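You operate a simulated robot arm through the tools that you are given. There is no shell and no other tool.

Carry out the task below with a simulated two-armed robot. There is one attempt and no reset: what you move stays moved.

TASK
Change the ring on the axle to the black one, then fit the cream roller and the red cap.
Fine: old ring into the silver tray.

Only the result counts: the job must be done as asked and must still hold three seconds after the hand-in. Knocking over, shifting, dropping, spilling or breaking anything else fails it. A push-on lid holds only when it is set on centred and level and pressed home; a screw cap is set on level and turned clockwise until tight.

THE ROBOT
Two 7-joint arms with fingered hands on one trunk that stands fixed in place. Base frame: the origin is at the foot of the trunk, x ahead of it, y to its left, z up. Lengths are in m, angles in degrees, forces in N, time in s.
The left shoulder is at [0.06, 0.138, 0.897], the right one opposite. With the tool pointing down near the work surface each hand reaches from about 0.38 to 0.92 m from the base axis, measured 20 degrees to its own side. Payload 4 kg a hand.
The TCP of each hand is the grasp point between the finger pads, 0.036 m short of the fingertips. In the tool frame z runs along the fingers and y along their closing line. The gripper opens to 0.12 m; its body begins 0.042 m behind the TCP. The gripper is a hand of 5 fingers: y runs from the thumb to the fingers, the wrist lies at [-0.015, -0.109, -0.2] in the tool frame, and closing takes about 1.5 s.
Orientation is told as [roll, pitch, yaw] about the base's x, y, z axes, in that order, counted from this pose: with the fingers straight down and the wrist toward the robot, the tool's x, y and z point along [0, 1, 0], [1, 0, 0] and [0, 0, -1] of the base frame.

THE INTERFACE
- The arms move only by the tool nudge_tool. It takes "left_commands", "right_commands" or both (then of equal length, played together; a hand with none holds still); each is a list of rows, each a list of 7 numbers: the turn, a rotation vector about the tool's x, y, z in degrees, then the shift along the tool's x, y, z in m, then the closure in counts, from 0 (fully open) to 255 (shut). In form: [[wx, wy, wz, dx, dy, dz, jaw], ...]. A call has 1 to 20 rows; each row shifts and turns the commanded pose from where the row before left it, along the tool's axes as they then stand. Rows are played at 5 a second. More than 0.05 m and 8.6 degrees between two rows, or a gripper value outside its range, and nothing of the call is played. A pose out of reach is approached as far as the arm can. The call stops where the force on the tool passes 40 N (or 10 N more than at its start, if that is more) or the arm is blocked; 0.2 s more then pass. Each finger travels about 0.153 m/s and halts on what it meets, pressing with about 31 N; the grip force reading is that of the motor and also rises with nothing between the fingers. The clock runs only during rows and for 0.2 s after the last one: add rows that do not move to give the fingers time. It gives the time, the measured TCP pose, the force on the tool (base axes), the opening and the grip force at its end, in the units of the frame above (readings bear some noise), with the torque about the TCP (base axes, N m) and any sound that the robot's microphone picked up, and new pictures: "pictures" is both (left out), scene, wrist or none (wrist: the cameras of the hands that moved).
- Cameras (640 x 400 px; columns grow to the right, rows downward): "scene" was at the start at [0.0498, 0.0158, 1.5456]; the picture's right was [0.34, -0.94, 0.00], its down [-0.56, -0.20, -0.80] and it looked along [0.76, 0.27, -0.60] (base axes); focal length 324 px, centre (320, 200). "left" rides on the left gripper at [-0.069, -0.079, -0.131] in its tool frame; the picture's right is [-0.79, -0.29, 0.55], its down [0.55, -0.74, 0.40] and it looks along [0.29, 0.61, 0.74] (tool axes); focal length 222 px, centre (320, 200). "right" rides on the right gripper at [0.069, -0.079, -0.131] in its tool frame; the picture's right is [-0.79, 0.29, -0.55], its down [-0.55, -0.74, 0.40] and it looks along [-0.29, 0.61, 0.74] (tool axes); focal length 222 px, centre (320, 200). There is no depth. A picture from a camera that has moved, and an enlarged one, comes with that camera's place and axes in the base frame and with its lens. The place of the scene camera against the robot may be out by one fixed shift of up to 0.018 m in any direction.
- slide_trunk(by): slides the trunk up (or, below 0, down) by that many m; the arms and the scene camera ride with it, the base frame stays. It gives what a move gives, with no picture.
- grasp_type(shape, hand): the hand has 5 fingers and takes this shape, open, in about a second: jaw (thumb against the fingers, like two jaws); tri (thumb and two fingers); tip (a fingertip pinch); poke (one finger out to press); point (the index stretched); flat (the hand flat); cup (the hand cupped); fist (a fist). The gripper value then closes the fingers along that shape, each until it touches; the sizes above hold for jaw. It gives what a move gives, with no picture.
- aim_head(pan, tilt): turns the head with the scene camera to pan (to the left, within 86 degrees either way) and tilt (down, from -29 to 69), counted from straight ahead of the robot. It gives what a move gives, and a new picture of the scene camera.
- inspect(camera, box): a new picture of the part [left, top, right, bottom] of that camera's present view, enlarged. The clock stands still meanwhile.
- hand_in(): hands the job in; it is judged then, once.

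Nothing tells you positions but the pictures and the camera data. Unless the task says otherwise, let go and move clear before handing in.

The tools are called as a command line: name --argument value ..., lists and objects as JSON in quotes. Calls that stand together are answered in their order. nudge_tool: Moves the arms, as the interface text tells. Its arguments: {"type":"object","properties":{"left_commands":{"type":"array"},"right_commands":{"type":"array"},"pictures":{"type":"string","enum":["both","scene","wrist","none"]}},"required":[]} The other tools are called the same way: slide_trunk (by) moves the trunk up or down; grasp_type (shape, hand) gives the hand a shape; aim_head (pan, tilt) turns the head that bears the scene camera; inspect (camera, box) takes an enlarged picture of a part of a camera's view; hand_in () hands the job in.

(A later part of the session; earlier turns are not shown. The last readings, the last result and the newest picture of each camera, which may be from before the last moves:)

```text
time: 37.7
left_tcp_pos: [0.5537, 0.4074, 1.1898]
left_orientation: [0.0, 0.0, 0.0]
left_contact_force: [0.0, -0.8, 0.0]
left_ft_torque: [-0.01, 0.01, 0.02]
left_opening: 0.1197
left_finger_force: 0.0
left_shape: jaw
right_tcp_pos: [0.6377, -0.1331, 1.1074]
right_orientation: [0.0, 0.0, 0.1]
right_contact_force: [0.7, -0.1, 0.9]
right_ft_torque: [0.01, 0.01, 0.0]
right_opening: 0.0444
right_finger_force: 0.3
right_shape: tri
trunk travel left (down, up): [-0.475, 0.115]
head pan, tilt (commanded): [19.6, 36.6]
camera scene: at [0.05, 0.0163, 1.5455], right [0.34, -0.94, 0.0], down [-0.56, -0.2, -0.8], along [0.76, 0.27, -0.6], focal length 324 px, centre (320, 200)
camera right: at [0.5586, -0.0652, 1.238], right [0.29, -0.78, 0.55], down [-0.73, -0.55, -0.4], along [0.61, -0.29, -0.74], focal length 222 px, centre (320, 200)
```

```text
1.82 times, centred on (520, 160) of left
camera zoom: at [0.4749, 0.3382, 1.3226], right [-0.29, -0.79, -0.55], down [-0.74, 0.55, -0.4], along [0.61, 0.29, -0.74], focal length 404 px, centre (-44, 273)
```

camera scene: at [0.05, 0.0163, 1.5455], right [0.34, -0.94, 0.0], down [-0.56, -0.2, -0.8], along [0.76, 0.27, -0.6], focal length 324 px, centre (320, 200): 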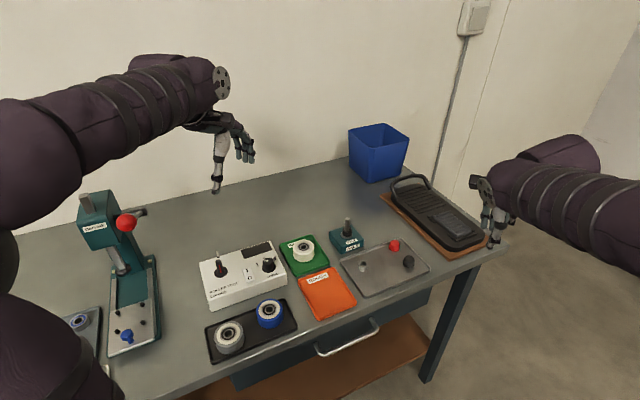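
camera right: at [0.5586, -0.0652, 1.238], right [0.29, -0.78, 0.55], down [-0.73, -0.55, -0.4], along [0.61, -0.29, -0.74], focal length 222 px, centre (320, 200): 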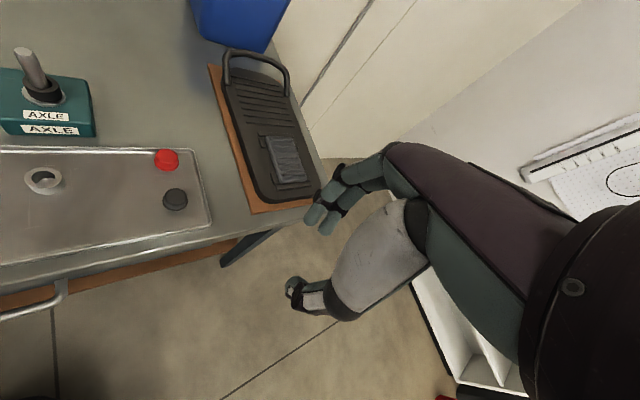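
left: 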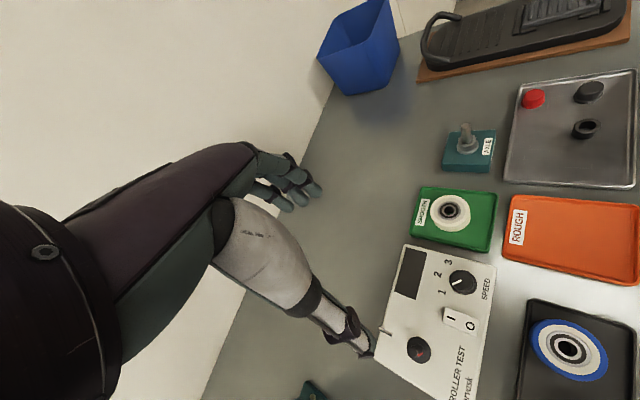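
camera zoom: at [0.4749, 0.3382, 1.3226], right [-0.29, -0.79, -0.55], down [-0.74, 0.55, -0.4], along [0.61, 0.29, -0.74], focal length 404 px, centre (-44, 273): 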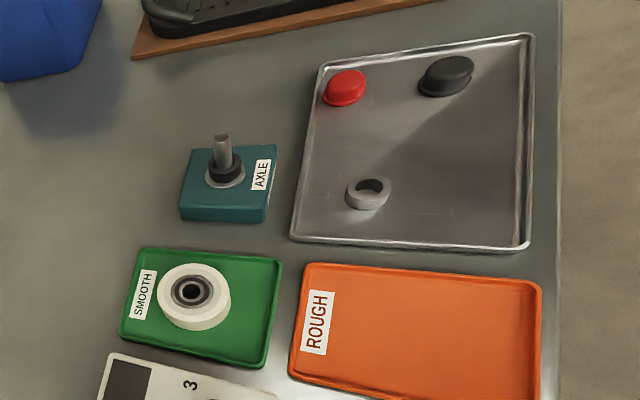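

The right hand is parked and everything rests as intended. The cream roller is near [0.633, 0.284] with its top at z≈0.913, so I'll shape the left hand to tri and bring it above the roller.

grasp_type --shape "tri" --hand "left"

nudge_tool --left_commands '[[0, 0, 0, -0.0205, 0.01325, 0.02, 30], [0, 0, 0, -0.0205, 0.01325, 0.02, 30], [0, 0, 0, -0.0205, 0.01325, 0.03, 30], [0, 0, 0, -0.0205, 0.01325, 0.03, 30], [0, 0, 0, -0.0205, 0.01325, 0.03, 30], [0, 0, 0, -0.0205, 0.01325, 0.02, 30], [0, 0, 0, 0, 0, 0, 30], [0, 0, 0, 0, 0, 0, 30]]' --pictures "both"

inspect --camera "left" --box '[250, 160, 450, 330]'

inspect --camera "scene" --box '[240, 180, 380, 310]'

```text
time: 38.6
left_tcp_pos: [0.5534, 0.4067, 1.1892]
left_orientation: [0.0, 0.0, -0.1]
left_contact_force: [-0.9, -0.2, -0.3]
left_ft_torque: [0.0, 0.0, -0.03]
left_opening: 0.1197
left_finger_force: 0.1
left_shape: tri
right_tcp_pos: [0.6377, -0.1338, 1.1069]
right_orientation: [0.0, 0.0, 0.1]
right_contact_force: [-0.1, 1.0, -0.4]
right_ft_torque: [-0.01, 0.0, -0.01]
right_opening: 0.0445
right_finger_force: 0.2
right_shape: tri
trunk travel left (down, up): [-0.475, 0.115]
head pan, tilt (commanded): [19.6, 36.6]
```

```text
time: 40.4
left_tcp_pos: [0.6334, 0.2836, 1.04]
left_orientation: [0.0, 0.0, -0.1]
left_contact_force: [0.4, 0.3, 0.2]
left_ft_torque: [0.01, -0.03, 0.02]
left_opening: 0.1058
left_finger_force: 0.0
left_shape: tri
right_tcp_pos: [0.6386, -0.134, 1.1078]
right_orientation: [0.0, 0.0, 0.0]
right_contact_force: [0.3, 0.5, 0.1]
right_ft_torque: [-0.02, 0.02, 0.0]
right_opening: 0.0444
right_finger_force: 0.1
right_shape: tri
trunk travel left (down, up): [-0.475, 0.115]
head pan, tilt (commanded): [19.6, 36.6]
camera scene: at [0.05, 0.0157, 1.5455], right [0.34, -0.94, 0.0], down [-0.56, -0.2, -0.8], along [0.76, 0.27, -0.6], focal length 324 px, centre (320, 200)
camera left: at [0.5546, 0.2141, 1.173], right [-0.29, -0.79, -0.55], down [-0.74, 0.55, -0.4], along [0.61, 0.29, -0.74], focal length 222 px, centre (320, 200)
```

scene: 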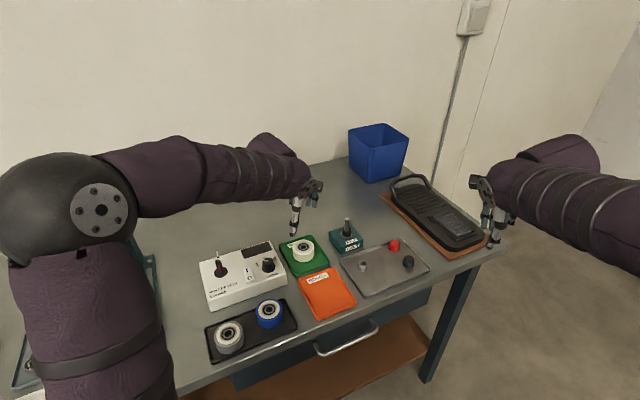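
left: 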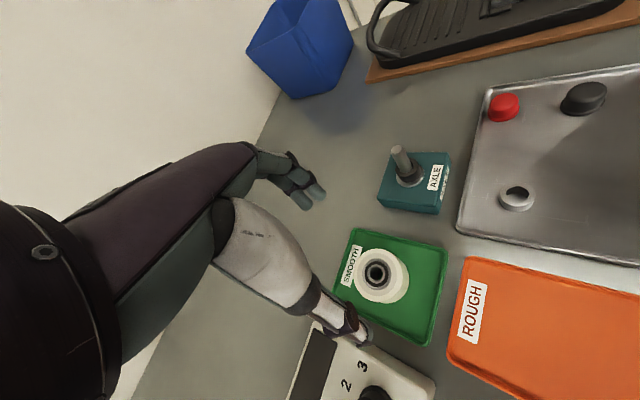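

```text
2.35 times, centred on (350, 245) of left
camera zoom: at [0.5546, 0.2141, 1.173], right [-0.29, -0.79, -0.55], down [-0.74, 0.55, -0.4], along [0.61, 0.29, -0.74], focal length 523 px, centre (249, 94)
```

zoom: 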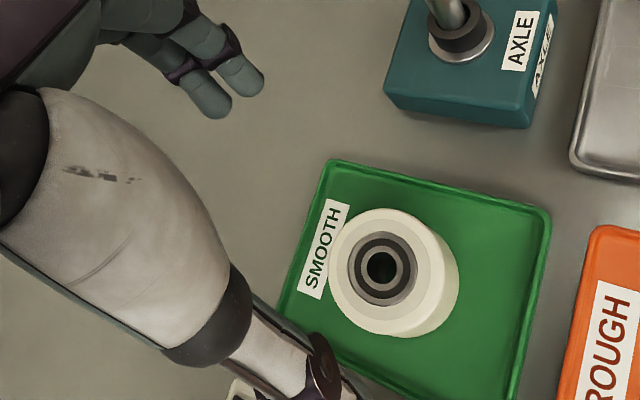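

```text
3.08 times, centred on (310, 245) of scene
camera zoom: at [0.05, 0.0157, 1.5455], right [0.34, -0.94, 0.0], down [-0.56, -0.2, -0.8], along [0.76, 0.27, -0.6], focal length 998 px, centre (351, 62)
```

zoom: 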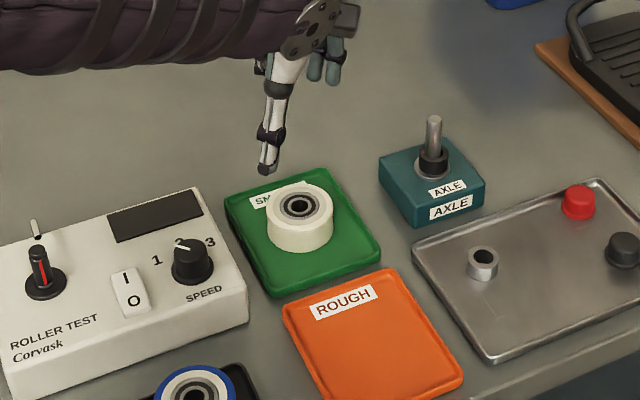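

I'll check the left camera against the known axle position before trusting its roller reading.

inspect --camera "left" --box '[340, 130, 470, 230]'

inspect --camera "left" --box '[330, 230, 430, 320]'

```text
4.00 times, centred on (405, 180) of left
camera zoom: at [0.5546, 0.2141, 1.173], right [-0.29, -0.79, -0.55], down [-0.74, 0.55, -0.4], along [0.61, 0.29, -0.74], focal length 888 px, centre (-20, 280)
```

zoom: 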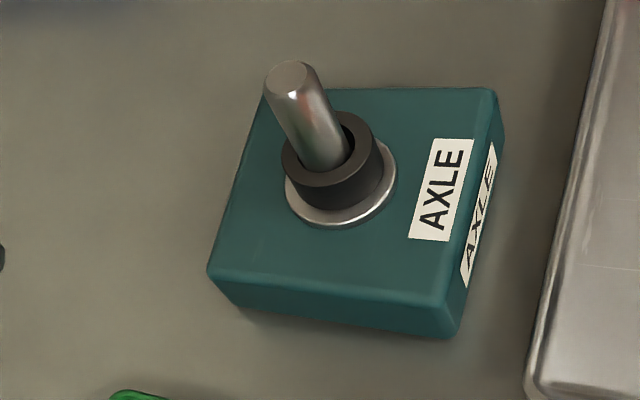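

```text
4.44 times, centred on (380, 275) of left
camera zoom: at [0.5546, 0.2141, 1.173], right [-0.29, -0.79, -0.55], down [-0.74, 0.55, -0.4], along [0.61, 0.29, -0.74], focal length 987 px, centre (53, -133)
```

zoom: 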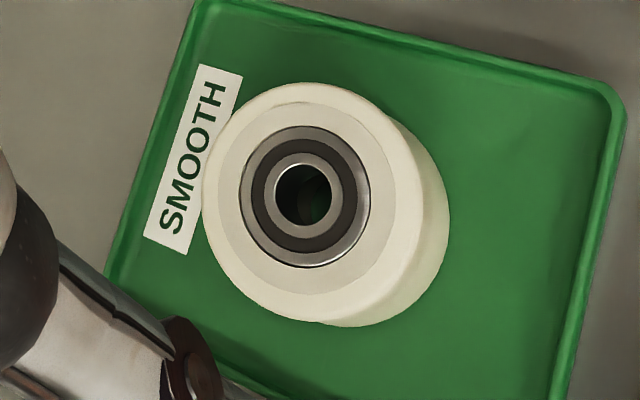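

inspect --camera "left" --box '[385, 135, 435, 185]'

inspect --camera "scene" --box '[325, 205, 370, 245]'

```text
8.00 times, centred on (410, 160) of left
camera zoom: at [0.5546, 0.2141, 1.173], right [-0.29, -0.79, -0.55], down [-0.74, 0.55, -0.4], along [0.61, 0.29, -0.74], focal length 1777 px, centre (-400, 520)
```

zoom: 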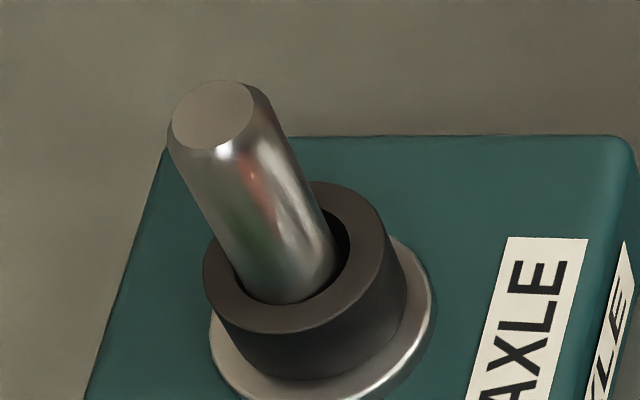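

```text
10.00 times, centred on (348, 225) of scene
camera zoom: at [0.05, 0.0157, 1.5455], right [0.34, -0.94, 0.0], down [-0.56, -0.2, -0.8], along [0.76, 0.27, -0.6], focal length 3245 px, centre (45, -50)
```

zoom: 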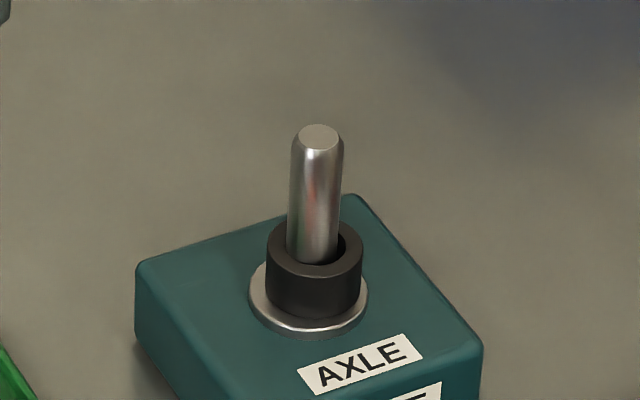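

Both cameras put the axle near [0.719, 0.186] with its top at about 0.970. The roller's bore is about 16 mm, the axle about 14.5 mm with a chamfer. The roller is about 2 mm nearer me than the tool axis, so I'll correct and descend partway with an 80 mm opening.

nudge_tool --left_commands '[[0, 0, 0, 0.0012, -0.0024, 0.02, 85], [0, 0, 0, 0, 0, 0.025, 85], [0, 0, 0, 0, 0, 0.025, 85], [0, 0, 0, 0, 0, 0.02, 85], [0, 0, 0, 0, 0, 0, 85], [0, 0, 0, 0, 0, 0, 85]]' --pictures "both"

inspect --camera "left" --box '[250, 160, 430, 320]'

inspect --camera "scene" --box '[250, 190, 370, 290]'

```text
time: 41.8
left_tcp_pos: [0.6307, 0.2847, 0.9503]
left_orientation: [0.0, 0.0, 0.0]
left_contact_force: [0.5, -0.4, -0.4]
left_ft_torque: [-0.01, 0.02, 0.0]
left_opening: 0.0801
left_finger_force: 0.1
left_shape: tri
right_tcp_pos: [0.6378, -0.1344, 1.1068]
right_orientation: [0.0, 0.0, 0.0]
right_contact_force: [0.3, -1.2, 0.2]
right_ft_torque: [-0.04, 0.02, -0.01]
right_opening: 0.0443
right_finger_force: 0.2
right_shape: tri
trunk travel left (down, up): [-0.475, 0.115]
head pan, tilt (commanded): [19.6, 36.6]
camera scene: at [0.0499, 0.0157, 1.5455], right [0.34, -0.94, 0.0], down [-0.56, -0.2, -0.8], along [0.76, 0.27, -0.6], focal length 324 px, centre (320, 200)
camera left: at [0.5515, 0.216, 1.0824], right [-0.29, -0.79, -0.55], down [-0.74, 0.55, -0.4], along [0.61, 0.29, -0.74], focal length 222 px, centre (320, 200)
```

scene: 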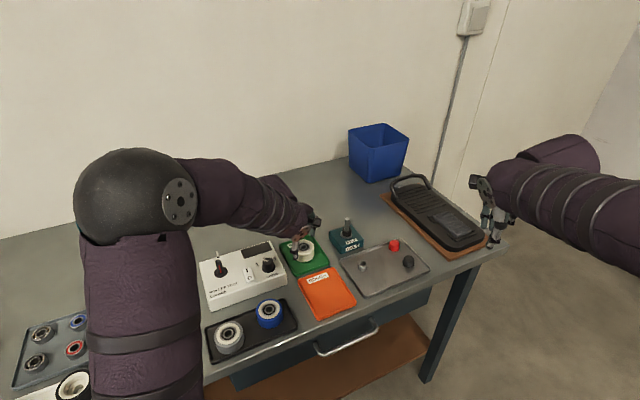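
left: 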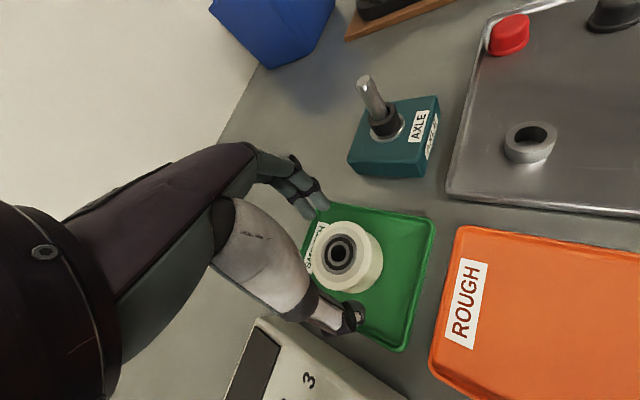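

```text
2.50 times, centred on (340, 240) of left
camera zoom: at [0.5515, 0.216, 1.0824], right [-0.29, -0.79, -0.55], down [-0.74, 0.55, -0.4], along [0.61, 0.29, -0.74], focal length 555 px, centre (270, 100)
```

zoom: 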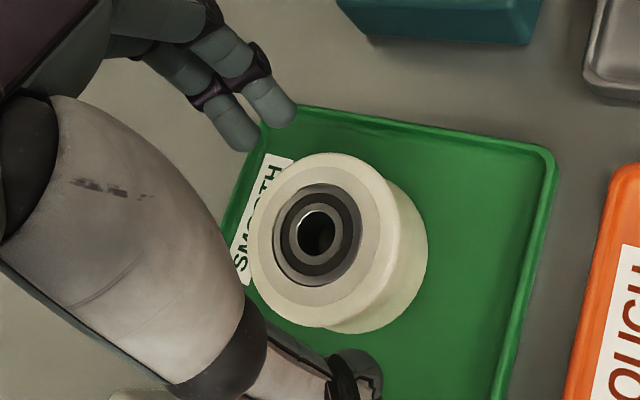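

```text
4.00 times, centred on (310, 240) of scene
camera zoom: at [0.0499, 0.0157, 1.5455], right [0.34, -0.94, 0.0], down [-0.56, -0.2, -0.8], along [0.76, 0.27, -0.6], focal length 1298 px, centre (360, 40)
```

zoom: 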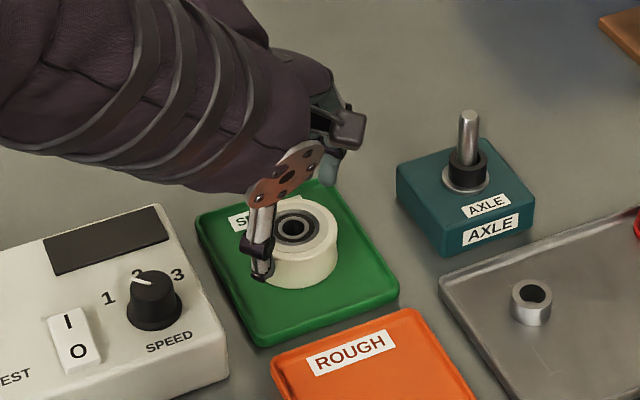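

A tray and a whitish object have come into view at the far left, now that the left arm has moved. I'll check they aren't a second cream roller, and check the alignment here.

inspect --camera "scene" --box '[0, 290, 180, 400]'

inspect --camera "left" --box '[290, 200, 400, 310]'

inspect --camera "scene" --box '[200, 270, 310, 370]'

```text
3.56 times, centred on (90, 345) of scene
camera zoom: at [0.0499, 0.0157, 1.5455], right [0.34, -0.94, 0.0], down [-0.56, -0.2, -0.8], along [0.76, 0.27, -0.6], focal length 1154 px, centre (1138, -316)
```

zoom: 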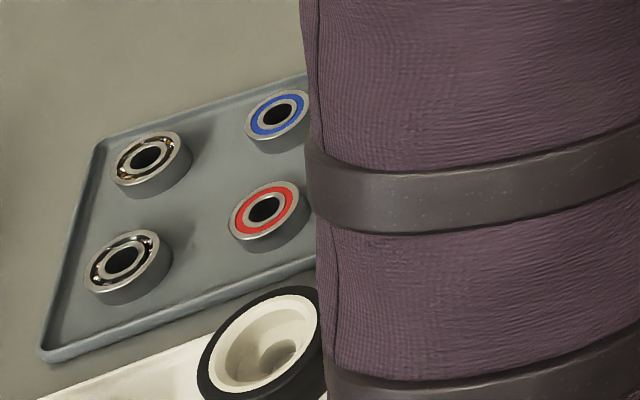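

```text
3.64 times, centred on (345, 255) of left
camera zoom: at [0.5515, 0.216, 1.0824], right [-0.29, -0.79, -0.55], down [-0.74, 0.55, -0.4], along [0.61, 0.29, -0.74], focal length 808 px, centre (229, 0)
```

zoom: 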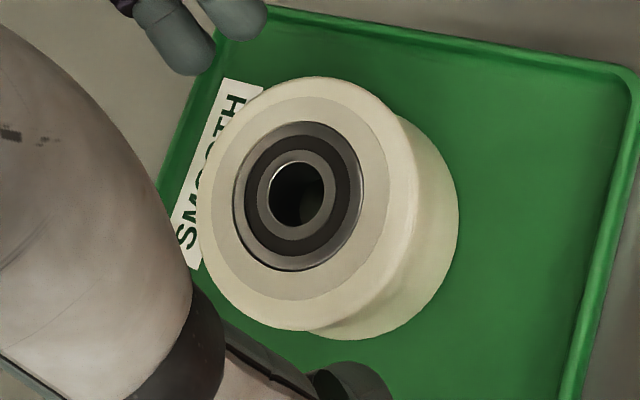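

```text
4.00 times, centred on (255, 320) of scene
camera zoom: at [0.0499, 0.0157, 1.5455], right [0.34, -0.94, 0.0], down [-0.56, -0.2, -0.8], along [0.76, 0.27, -0.6], focal length 1298 px, centre (580, -280)
```

zoom: 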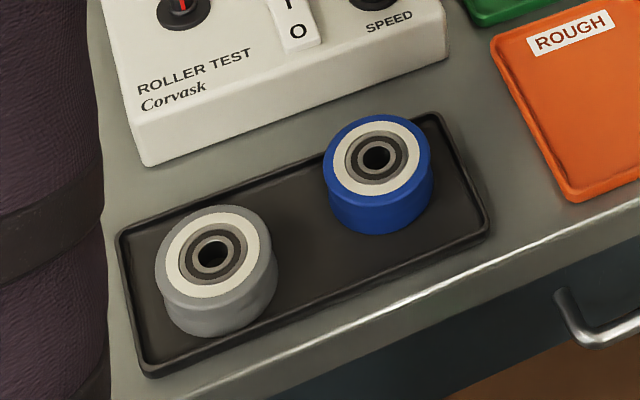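

The whitish object at the far left is just a wheel hub, so the cream roller is the one on the SMOOTH mat. The hand is centred over it to about 1 mm; I'll descend to grip height.

nudge_tool --left_commands '[[0, 0, 0, -0.0007, 0.0004, 0.01, 85], [0, 0, 0, 0, 0, 0.008, 85], [0, 0, 0, 0, 0, 0.005, 85], [0, 0, 0, 0, 0, 0, 85]]' --pictures "none"

inspect --camera "left" --box '[260, 180, 400, 310]'

inspect --camera "scene" --box '[270, 210, 350, 280]'

```text
time: 42.8
left_tcp_pos: [0.6301, 0.2836, 0.9278]
left_orientation: [0.0, 0.0, 0.0]
left_contact_force: [-0.2, 0.4, -0.9]
left_ft_torque: [0.0, 0.0, -0.02]
left_opening: 0.0805
left_finger_force: 0.0
left_shape: tri
right_tcp_pos: [0.6368, -0.1334, 1.1067]
right_orientation: [0.0, 0.0, 0.1]
right_contact_force: [-0.3, -0.8, -0.3]
right_ft_torque: [0.02, 0.01, -0.01]
right_opening: 0.0441
right_finger_force: 0.1
right_shape: tri
trunk travel left (down, up): [-0.475, 0.115]
head pan, tilt (commanded): [19.6, 36.6]
```

```text
3.08 times, centred on (330, 245) of left
camera zoom: at [0.5519, 0.2149, 1.0599], right [-0.29, -0.78, -0.55], down [-0.73, 0.55, -0.4], along [0.61, 0.29, -0.74], focal length 684 px, centre (289, 62)
```

zoom: 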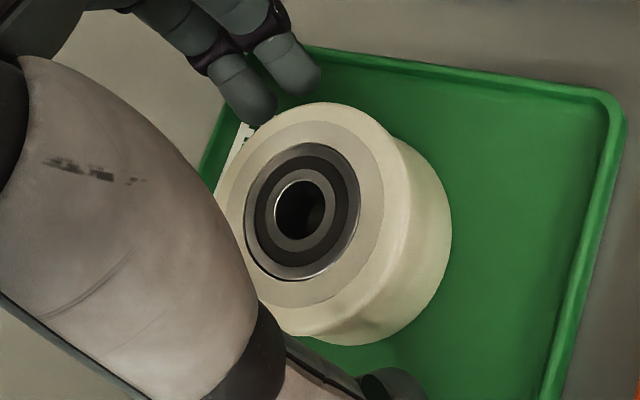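

```text
5.71 times, centred on (310, 245) of scene
camera zoom: at [0.0499, 0.0158, 1.5456], right [0.34, -0.94, 0.0], down [-0.56, -0.2, -0.8], along [0.76, 0.27, -0.6], focal length 1854 px, centre (377, -57)
```

zoom: 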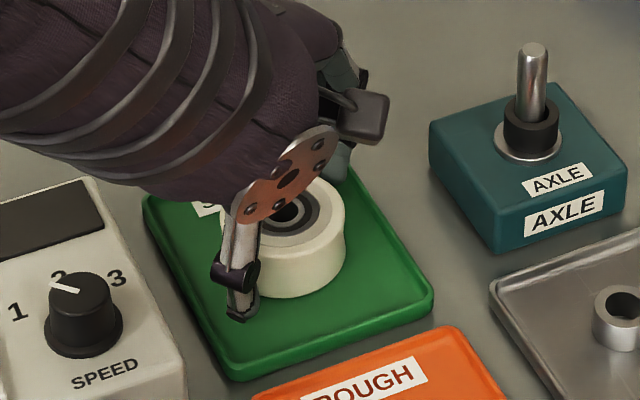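

Contact-free so far. I'll close the left hand on the roller.

nudge_tool --left_commands '[[0, 0, 0, 0, 0, 0, 100], [0, 0, 0, 0, 0, 0, 115], [0, 0, 0, 0, 0, 0, 125], [0, 0, 0, 0, 0, 0, 135], [0, 0, 0, 0, 0, 0, 150], [0, 0, 0, 0, 0, 0, 200], [0, 0, 0, 0, 0, 0, 255], [0, 0, 0, 0, 0, 0, 255]]' --pictures "none"

inspect --camera "left" --box '[260, 180, 400, 310]'

inspect --camera "scene" --box '[270, 210, 350, 280]'

```text
time: 44.6
left_tcp_pos: [0.6298, 0.2832, 0.9275]
left_orientation: [-0.1, 0.0, 0.1]
left_contact_force: [-0.8, -0.6, -1.2]
left_ft_torque: [-0.02, -0.01, 0.01]
left_opening: 0.0506
left_finger_force: 31.0
left_shape: tri
right_tcp_pos: [0.6385, -0.1333, 1.1068]
right_orientation: [-0.1, 0.0, 0.1]
right_contact_force: [-0.5, -0.2, 0.4]
right_ft_torque: [-0.03, -0.01, -0.02]
right_opening: 0.0443
right_finger_force: 0.1
right_shape: tri
trunk travel left (down, up): [-0.475, 0.115]
head pan, tilt (commanded): [19.6, 36.6]
```

```text
3.08 times, centred on (330, 245) of left
camera zoom: at [0.552, 0.215, 1.0598], right [-0.29, -0.79, -0.55], down [-0.74, 0.55, -0.4], along [0.61, 0.29, -0.74], focal length 684 px, centre (289, 62)
```

zoom: 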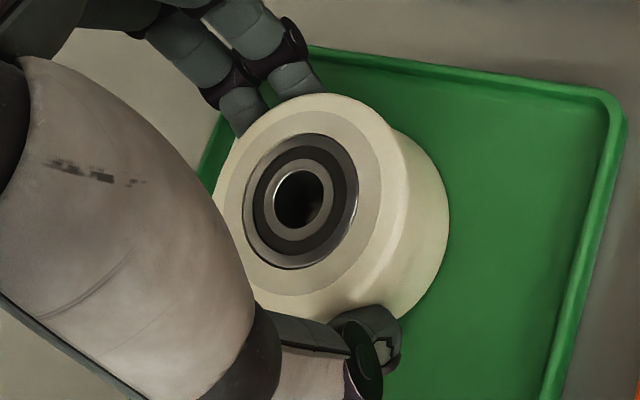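

```text
5.71 times, centred on (310, 245) of scene
camera zoom: at [0.05, 0.0158, 1.5455], right [0.34, -0.94, 0.0], down [-0.56, -0.2, -0.8], along [0.76, 0.27, -0.6], focal length 1854 px, centre (377, -57)
```

zoom: 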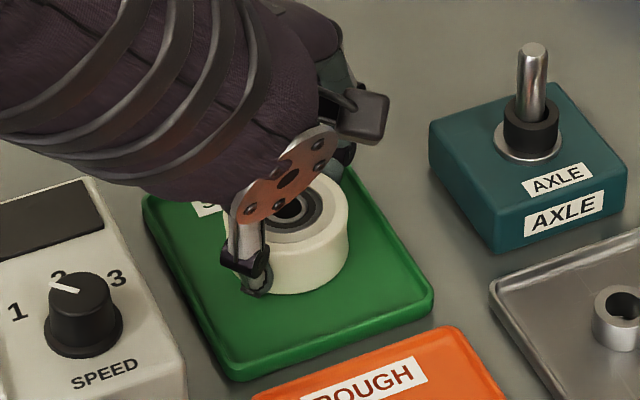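

The roller is gripped at 51 mm with balanced forces. I'll lift it and carry it above the axle.

nudge_tool --left_commands '[[0, 0, 0, 0, 0, -0.006, 255], [0, 0, 0, 0, 0, -0.015, 255], [0, 0, 0, 0, 0, -0.025, 255], [0, 0, 0, 0, 0, -0.035, 255], [0, 0, 0, 0, 0, -0.035, 255], [0, 0, 0, -0.0242, 0.0216, 0, 255], [0, 0, 0, -0.0242, 0.0216, 0, 255], [0, 0, 0, -0.0242, 0.0216, 0, 255], [0, 0, 0, -0.0242, 0.0216, 0, 255], [0, 0, 0, 0, 0, 0, 255], [0, 0, 0, 0, 0, 0, 255]]' --pictures "both"

inspect --camera "left" --box '[260, 180, 420, 330]'

inspect --camera "scene" --box '[300, 180, 400, 270]'

```text
time: 47.0
left_tcp_pos: [0.7177, 0.1869, 1.0428]
left_orientation: [0.0, 0.0, 0.0]
left_contact_force: [0.7, 0.1, -1.0]
left_ft_torque: [0.02, -0.01, 0.03]
left_opening: 0.0506
left_finger_force: 31.3
left_shape: tri
right_tcp_pos: [0.6378, -0.1333, 1.1075]
right_orientation: [-0.1, 0.0, 0.1]
right_contact_force: [-0.3, 1.4, -0.3]
right_ft_torque: [-0.01, -0.03, -0.01]
right_opening: 0.0443
right_finger_force: 0.1
right_shape: tri
trunk travel left (down, up): [-0.475, 0.115]
head pan, tilt (commanded): [19.6, 36.6]
camera scene: at [0.0501, 0.0157, 1.5455], right [0.34, -0.94, 0.0], down [-0.56, -0.2, -0.8], along [0.76, 0.27, -0.6], focal length 324 px, centre (320, 200)
camera left: at [0.6392, 0.1178, 1.1749], right [-0.29, -0.78, -0.55], down [-0.74, 0.55, -0.4], along [0.61, 0.29, -0.74], focal length 222 px, centre (320, 200)
```

scene: 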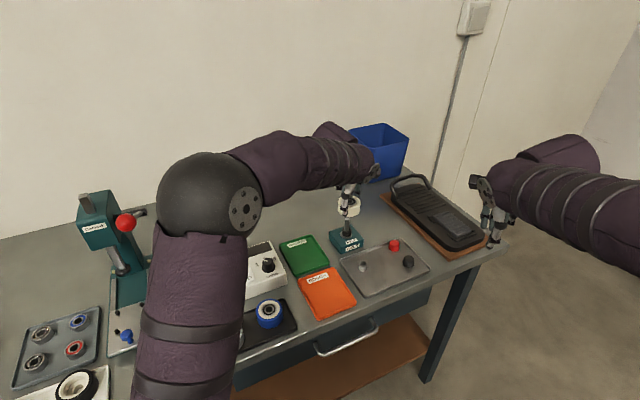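
left: 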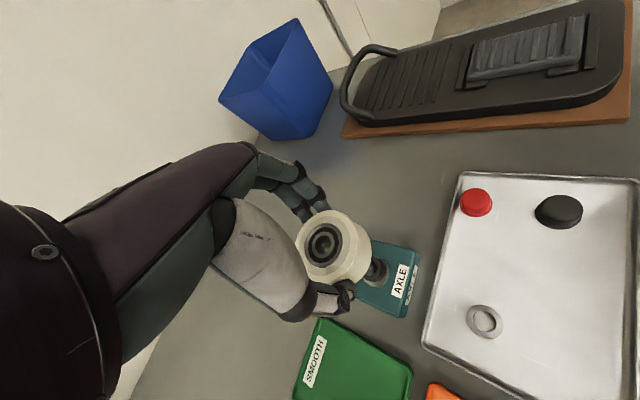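

```text
2.67 times, centred on (340, 255) of left
camera zoom: at [0.6392, 0.1178, 1.1749], right [-0.29, -0.78, -0.55], down [-0.74, 0.55, -0.4], along [0.61, 0.29, -0.74], focal length 592 px, centre (267, 53)
```

zoom: 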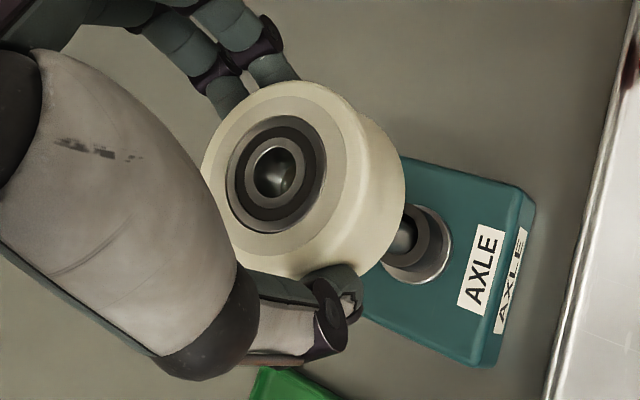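

```text
4.44 times, centred on (350, 225) of scene
camera zoom: at [0.0501, 0.0157, 1.5455], right [0.34, -0.94, 0.0], down [-0.56, -0.2, -0.8], along [0.76, 0.27, -0.6], focal length 1442 px, centre (187, 89)
```

zoom: 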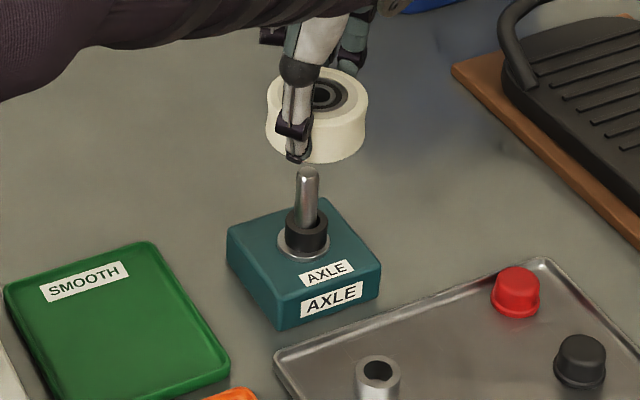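

The roller is above the axle. I'll measure the sideways alignment more closely from the scene camera.

inspect --camera "scene" --box '[325, 185, 375, 240]'

inspect --camera "left" --box '[290, 200, 400, 300]'

```text
7.27 times, centred on (350, 212) of scene
camera zoom: at [0.0501, 0.0157, 1.5455], right [0.34, -0.94, 0.0], down [-0.56, -0.2, -0.8], along [0.76, 0.27, -0.6], focal length 2360 px, centre (102, 109)
```

zoom: 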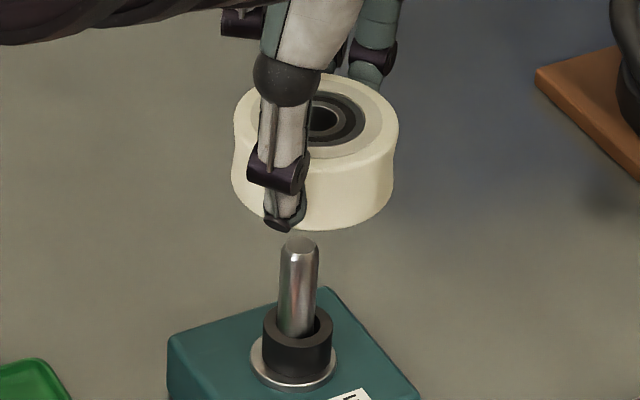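

```text
4.00 times, centred on (345, 250) of left
camera zoom: at [0.6392, 0.1178, 1.1749], right [-0.29, -0.78, -0.55], down [-0.74, 0.55, -0.4], along [0.61, 0.29, -0.74], focal length 888 px, centre (220, 0)
```

zoom: 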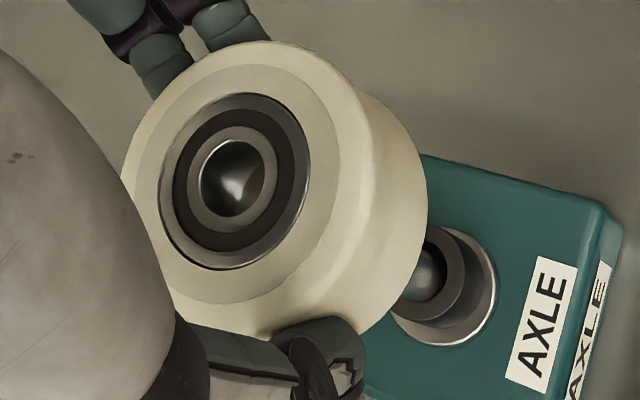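

Scene and left camera agree: the roller sits about 2.3 mm too far right relative to the axle. I'll shift that much and lower until it is just above the axle tip.

nudge_tool --left_commands '[[0, 0, 0, 0.00235, -0.0006, 0.006, 255], [0, 0, 0, 0, 0, 0.006, 255], [0, 0, 0, 0, 0, 0.006, 255], [0, 0, 0, 0, 0, 0, 255], [0, 0, 0, 0, 0, 0, 255]]' --pictures "none"

inspect --camera "scene" --box '[325, 185, 375, 240]'

inspect --camera "left" --box '[290, 200, 400, 300]'

```text
time: 48.2
left_tcp_pos: [0.7157, 0.1899, 1.0254]
left_orientation: [0.0, 0.0, 0.0]
left_contact_force: [-0.6, -0.5, -0.2]
left_ft_torque: [0.01, 0.0, -0.02]
left_opening: 0.0507
left_finger_force: 30.9
left_shape: tri
right_tcp_pos: [0.6375, -0.1339, 1.1084]
right_orientation: [0.0, 0.0, 0.1]
right_contact_force: [0.9, 0.7, 0.6]
right_ft_torque: [-0.03, 0.03, 0.02]
right_opening: 0.0443
right_finger_force: 0.0
right_shape: tri
trunk travel left (down, up): [-0.475, 0.115]
head pan, tilt (commanded): [19.6, 36.6]
```

```text
7.27 times, centred on (350, 212) of scene
camera zoom: at [0.05, 0.0157, 1.5455], right [0.34, -0.94, 0.0], down [-0.56, -0.2, -0.8], along [0.76, 0.27, -0.6], focal length 2360 px, centre (102, 109)
```

zoom: 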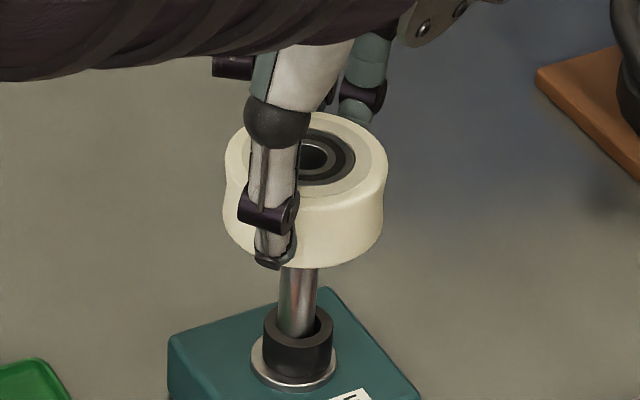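

```text
4.00 times, centred on (345, 250) of left
camera zoom: at [0.6379, 0.1203, 1.1577], right [-0.29, -0.78, -0.55], down [-0.74, 0.55, -0.4], along [0.61, 0.29, -0.74], focal length 888 px, centre (220, 0)
```

zoom: 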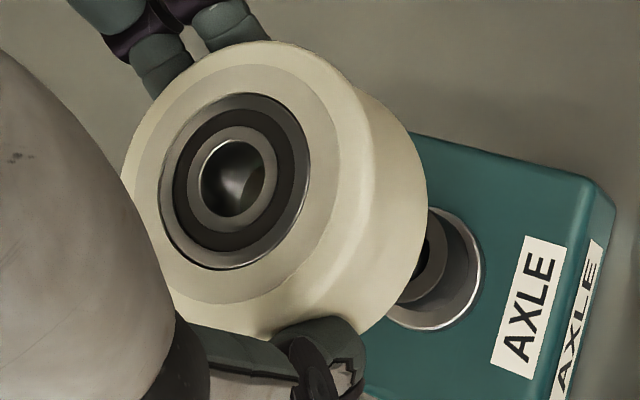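

The roller and axle axes now line up in both views. I'll lower slowly and watch the forces.

nudge_tool --left_commands '[[0, 0, 0, 0, 0.0005, 0.004, 255], [0, 0, 0, 0, 0, 0.004, 255], [0, 0, 0, 0, 0, 0.003, 255], [0, 0, 0, 0, 0, 0, 255]]' --pictures "none"

inspect --camera "left" --box '[290, 200, 400, 300]'

```text
time: 49.2
left_tcp_pos: [0.7183, 0.1907, 1.0151]
left_orientation: [-0.1, 0.0, 0.0]
left_contact_force: [0.5, -0.9, -0.4]
left_ft_torque: [0.0, 0.02, 0.03]
left_opening: 0.0505
left_finger_force: 31.3
left_shape: tri
right_tcp_pos: [0.6382, -0.1338, 1.1081]
right_orientation: [-0.1, 0.0, 0.1]
right_contact_force: [-0.5, 0.0, 0.4]
right_ft_torque: [0.01, 0.02, -0.03]
right_opening: 0.0443
right_finger_force: 0.0
right_shape: tri
trunk travel left (down, up): [-0.475, 0.115]
head pan, tilt (commanded): [19.6, 36.6]
```

```text
4.00 times, centred on (345, 250) of left
camera zoom: at [0.6384, 0.1203, 1.1468], right [-0.29, -0.79, -0.55], down [-0.74, 0.55, -0.4], along [0.61, 0.29, -0.74], focal length 888 px, centre (220, 0)
```

zoom: 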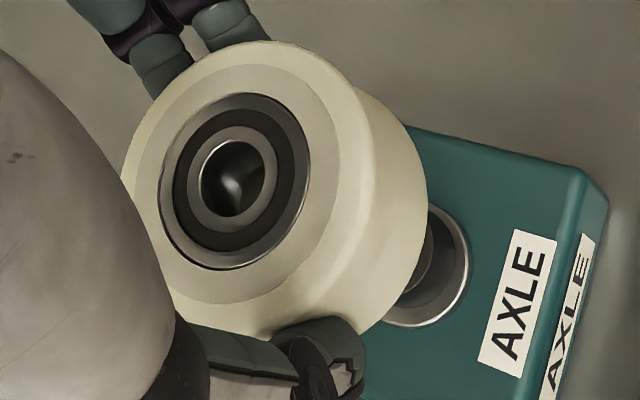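

nudge_tool --left_commands '[[0, 0, 0, 0, 0, 0.003, 255], [0, 0, 0, 0, 0, 0.003, 255], [0, 0, 0, 0, 0, 0, 255]]' --pictures "none"

inspect --camera "left" --box '[290, 200, 400, 300]'

inspect --camera "scene" --box '[325, 185, 375, 240]'

```text
time: 50.0
left_tcp_pos: [0.717, 0.1902, 1.0084]
left_orientation: [0.0, 0.1, 0.0]
left_contact_force: [-1.0, 0.7, -1.2]
left_ft_torque: [0.03, -0.01, 0.0]
left_opening: 0.0505
left_finger_force: 30.8
left_shape: tri
right_tcp_pos: [0.6381, -0.1347, 1.1076]
right_orientation: [0.0, 0.0, 0.1]
right_contact_force: [0.0, -0.5, -0.3]
right_ft_torque: [-0.04, 0.0, -0.01]
right_opening: 0.0445
right_finger_force: 0.0
right_shape: tri
trunk travel left (down, up): [-0.475, 0.115]
head pan, tilt (commanded): [19.6, 36.6]
```

```text
4.00 times, centred on (345, 250) of left
camera zoom: at [0.6382, 0.1204, 1.1406], right [-0.29, -0.79, -0.55], down [-0.74, 0.55, -0.4], along [0.61, 0.29, -0.74], focal length 888 px, centre (220, 0)
```

zoom: 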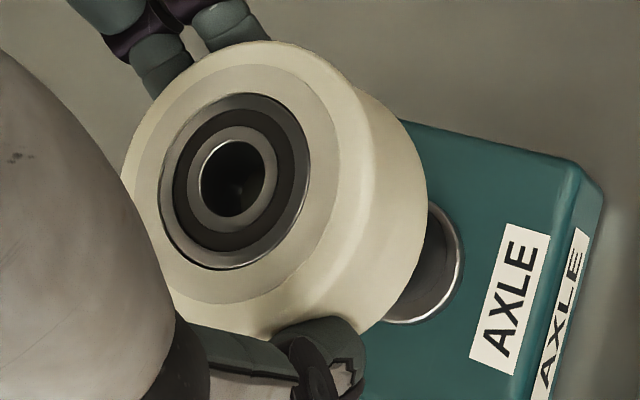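

```text
7.27 times, centred on (350, 212) of scene
camera zoom: at [0.05, 0.0157, 1.5455], right [0.34, -0.94, 0.0], down [-0.56, -0.2, -0.8], along [0.76, 0.27, -0.6], focal length 2360 px, centre (102, 109)
```

zoom: 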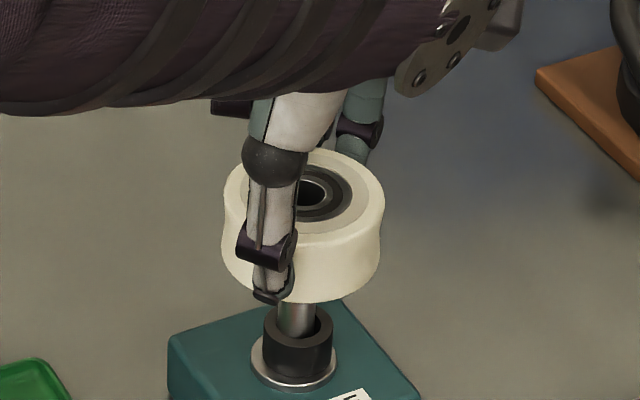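

No resistance, and the bore has gone dark, so the axle seems to be entering it. I'll keep lowering.

nudge_tool --left_commands '[[0, 0, 0, 0, 0, 0.004, 255], [0, 0, 0, 0, 0, 0.004, 255], [0, 0, 0, 0, 0, 0.004, 255], [0, 0, 0, 0, 0, 0, 255]]' --pictures "none"

inspect --camera "left" --box '[290, 200, 400, 300]'

inspect --camera "scene" --box '[325, 185, 375, 240]'

```text
time: 51.0
left_tcp_pos: [0.7169, 0.1903, 0.996]
left_orientation: [0.1, 0.0, 0.1]
left_contact_force: [0.0, 0.7, -1.5]
left_ft_torque: [-0.01, 0.01, -0.02]
left_opening: 0.0507
left_finger_force: 30.7
left_shape: tri
right_tcp_pos: [0.6377, -0.1337, 1.1074]
right_orientation: [0.0, 0.0, 0.2]
right_contact_force: [0.1, -0.6, -0.2]
right_ft_torque: [-0.03, 0.0, 0.0]
right_opening: 0.0444
right_finger_force: 0.0
right_shape: tri
trunk travel left (down, up): [-0.475, 0.115]
head pan, tilt (commanded): [19.6, 36.6]
```

```text
4.00 times, centred on (345, 250) of left
camera zoom: at [0.6383, 0.1206, 1.1286], right [-0.29, -0.79, -0.55], down [-0.74, 0.55, -0.4], along [0.61, 0.29, -0.74], focal length 888 px, centre (220, 0)
```

zoom: 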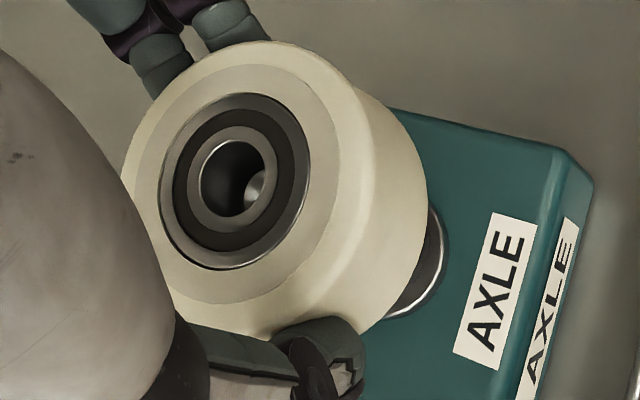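

```text
7.27 times, centred on (350, 212) of scene
camera zoom: at [0.05, 0.0157, 1.5455], right [0.34, -0.94, 0.0], down [-0.56, -0.2, -0.8], along [0.76, 0.27, -0.6], focal length 2360 px, centre (102, 109)
```

zoom: 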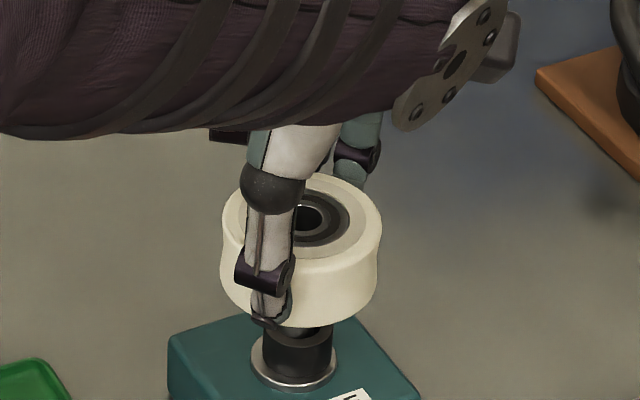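

The axle tip is visible inside the bore. I'll lower it further toward the black ring.

nudge_tool --left_commands '[[0, 0, 0, 0, 0, 0.004, 255], [0, 0, 0, 0, 0, 0.004, 255], [0, 0, 0, 0, 0, 0.003, 255], [0, 0, 0, 0, 0, 0, 255]]' --pictures "none"

inspect --camera "left" --box '[290, 200, 400, 300]'

inspect --camera "scene" --box '[325, 185, 375, 240]'

```text
time: 52.0
left_tcp_pos: [0.7168, 0.1897, 0.9839]
left_orientation: [0.0, 0.0, 0.1]
left_contact_force: [0.3, 0.2, -1.0]
left_ft_torque: [0.0, 0.02, 0.0]
left_opening: 0.0508
left_finger_force: 31.2
left_shape: tri
right_tcp_pos: [0.6378, -0.1335, 1.1073]
right_orientation: [0.0, 0.0, 0.0]
right_contact_force: [0.5, -0.5, 0.6]
right_ft_torque: [0.01, 0.02, 0.04]
right_opening: 0.0446
right_finger_force: 0.0
right_shape: tri
trunk travel left (down, up): [-0.475, 0.115]
head pan, tilt (commanded): [19.6, 36.6]
```

```text
4.00 times, centred on (345, 250) of left
camera zoom: at [0.6384, 0.1208, 1.1175], right [-0.29, -0.78, -0.55], down [-0.74, 0.55, -0.4], along [0.61, 0.29, -0.74], focal length 888 px, centre (220, 0)
```

zoom: 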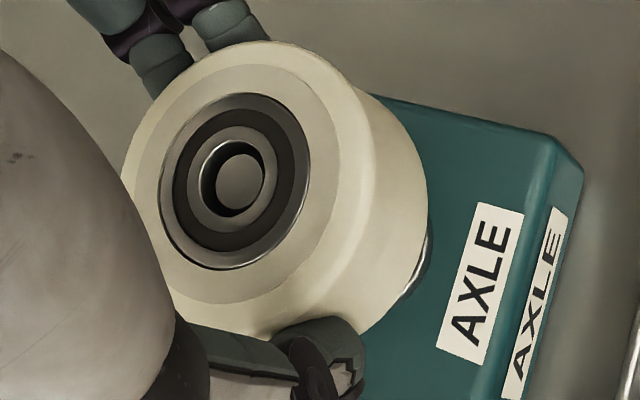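

```text
7.27 times, centred on (350, 212) of scene
camera zoom: at [0.05, 0.0157, 1.5455], right [0.34, -0.94, 0.0], down [-0.56, -0.2, -0.8], along [0.76, 0.27, -0.6], focal length 2360 px, centre (102, 109)
```

zoom: 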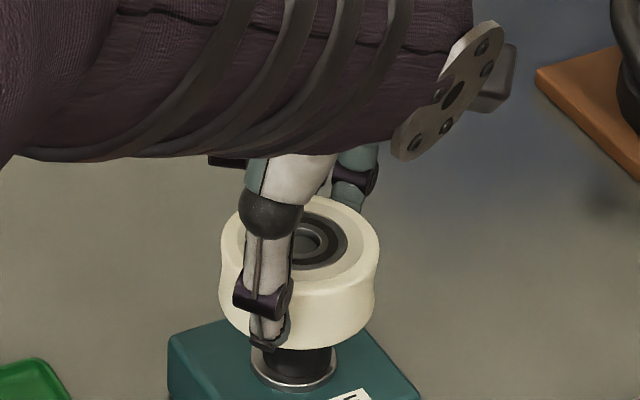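

The axle end is now nearly level with the roller's top face. I'll do the last few millimetres gently.

nudge_tool --left_commands '[[0, 0, 0, 0, 0, 0.002, 255], [0, 0, 0, 0, 0, 0.002, 255], [0, 0, 0, 0, 0, 0.002, 255], [0, 0, 0, 0, 0, 0, 255]]' --pictures "none"

inspect --camera "scene" --box '[325, 195, 375, 250]'

```text
time: 53.0
left_tcp_pos: [0.7166, 0.1877, 0.9801]
left_orientation: [-0.1, 0.0, 0.0]
left_contact_force: [-0.1, -0.4, -1.4]
left_ft_torque: [0.01, 0.0, -0.01]
left_opening: 0.0504
left_finger_force: 30.6
left_shape: tri
right_tcp_pos: [0.6381, -0.1331, 1.1077]
right_orientation: [0.0, 0.0, -0.1]
right_contact_force: [0.3, -0.3, 1.1]
right_ft_torque: [-0.01, 0.01, -0.03]
right_opening: 0.0441
right_finger_force: 0.2
right_shape: tri
trunk travel left (down, up): [-0.475, 0.115]
head pan, tilt (commanded): [19.6, 36.6]
```

```text
7.27 times, centred on (350, 222) of scene
camera zoom: at [0.05, 0.0157, 1.5455], right [0.34, -0.94, 0.0], down [-0.56, -0.2, -0.8], along [0.76, 0.27, -0.6], focal length 2360 px, centre (102, 36)
```

zoom: 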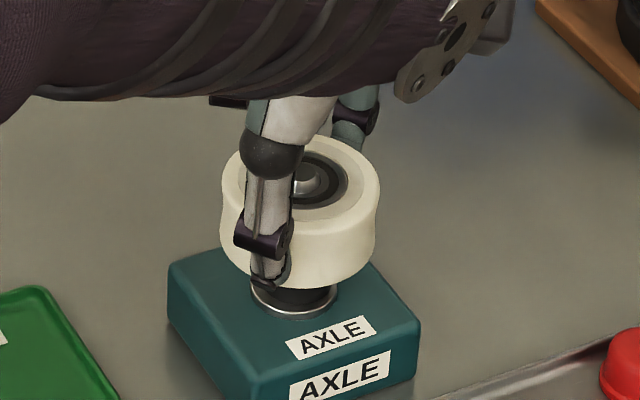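

nudge_tool --left_commands '[[0, 0, 0, 0, 0, 0.0015, 255], [0, 0, 0, 0, 0, 0.0015, 255], [0, 0, 0, 0, 0, 0, 255]]' --pictures "none"

inspect --camera "left" --box '[290, 200, 400, 300]'

inspect --camera "scene" --box '[325, 195, 375, 250]'

```text
time: 53.8
left_tcp_pos: [0.7166, 0.19, 0.9766]
left_orientation: [0.0, 0.0, 0.0]
left_contact_force: [-0.5, 0.0, -1.6]
left_ft_torque: [0.04, -0.01, 0.02]
left_opening: 0.0505
left_finger_force: 31.2
left_shape: tri
right_tcp_pos: [0.6369, -0.1336, 1.1069]
right_orientation: [0.0, 0.0, 0.2]
right_contact_force: [-0.1, 0.2, 0.1]
right_ft_torque: [0.0, 0.0, -0.01]
right_opening: 0.0445
right_finger_force: 0.0
right_shape: tri
trunk travel left (down, up): [-0.475, 0.115]
head pan, tilt (commanded): [19.6, 36.6]
```

```text
4.00 times, centred on (345, 250) of left
camera zoom: at [0.6384, 0.1205, 1.1088], right [-0.29, -0.78, -0.55], down [-0.74, 0.55, -0.4], along [0.61, 0.29, -0.74], focal length 888 px, centre (220, 0)
```

zoom: 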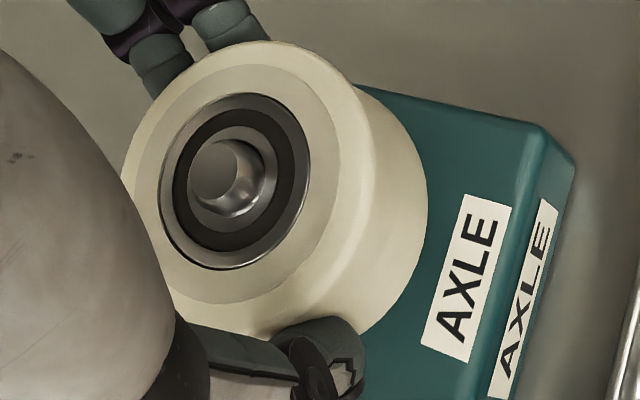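

```text
7.27 times, centred on (350, 222) of scene
camera zoom: at [0.05, 0.0157, 1.5455], right [0.34, -0.94, 0.0], down [-0.56, -0.2, -0.8], along [0.76, 0.27, -0.6], focal length 2360 px, centre (102, 36)
```

zoom: 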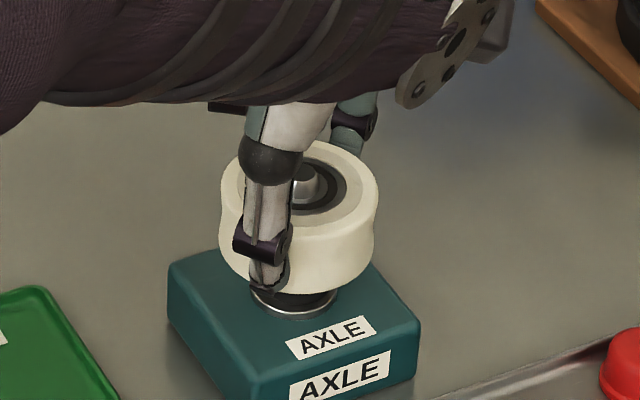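

nudge_tool --left_commands '[[0, 0, 0, 0, 0, 0.001, 255], [0, 0, 0, 0, 0, 0.001, 255], [0, 0, 0, 0, 0, 0.001, 255], [0, 0, 0, 0, 0, 0, 255]]' --pictures "none"

```text
time: 54.8
left_tcp_pos: [0.7167, 0.19, 0.9737]
left_orientation: [0.0, 0.0, -0.1]
left_contact_force: [0.7, -0.2, -1.6]
left_ft_torque: [0.0, 0.02, -0.03]
left_opening: 0.0506
left_finger_force: 30.9
left_shape: tri
right_tcp_pos: [0.6388, -0.1348, 1.108]
right_orientation: [0.0, 0.0, 0.1]
right_contact_force: [-0.4, -0.4, -0.3]
right_ft_torque: [-0.02, 0.0, 0.01]
right_opening: 0.0444
right_finger_force: 0.0
right_shape: tri
trunk travel left (down, up): [-0.475, 0.115]
head pan, tilt (commanded): [19.6, 36.6]
```

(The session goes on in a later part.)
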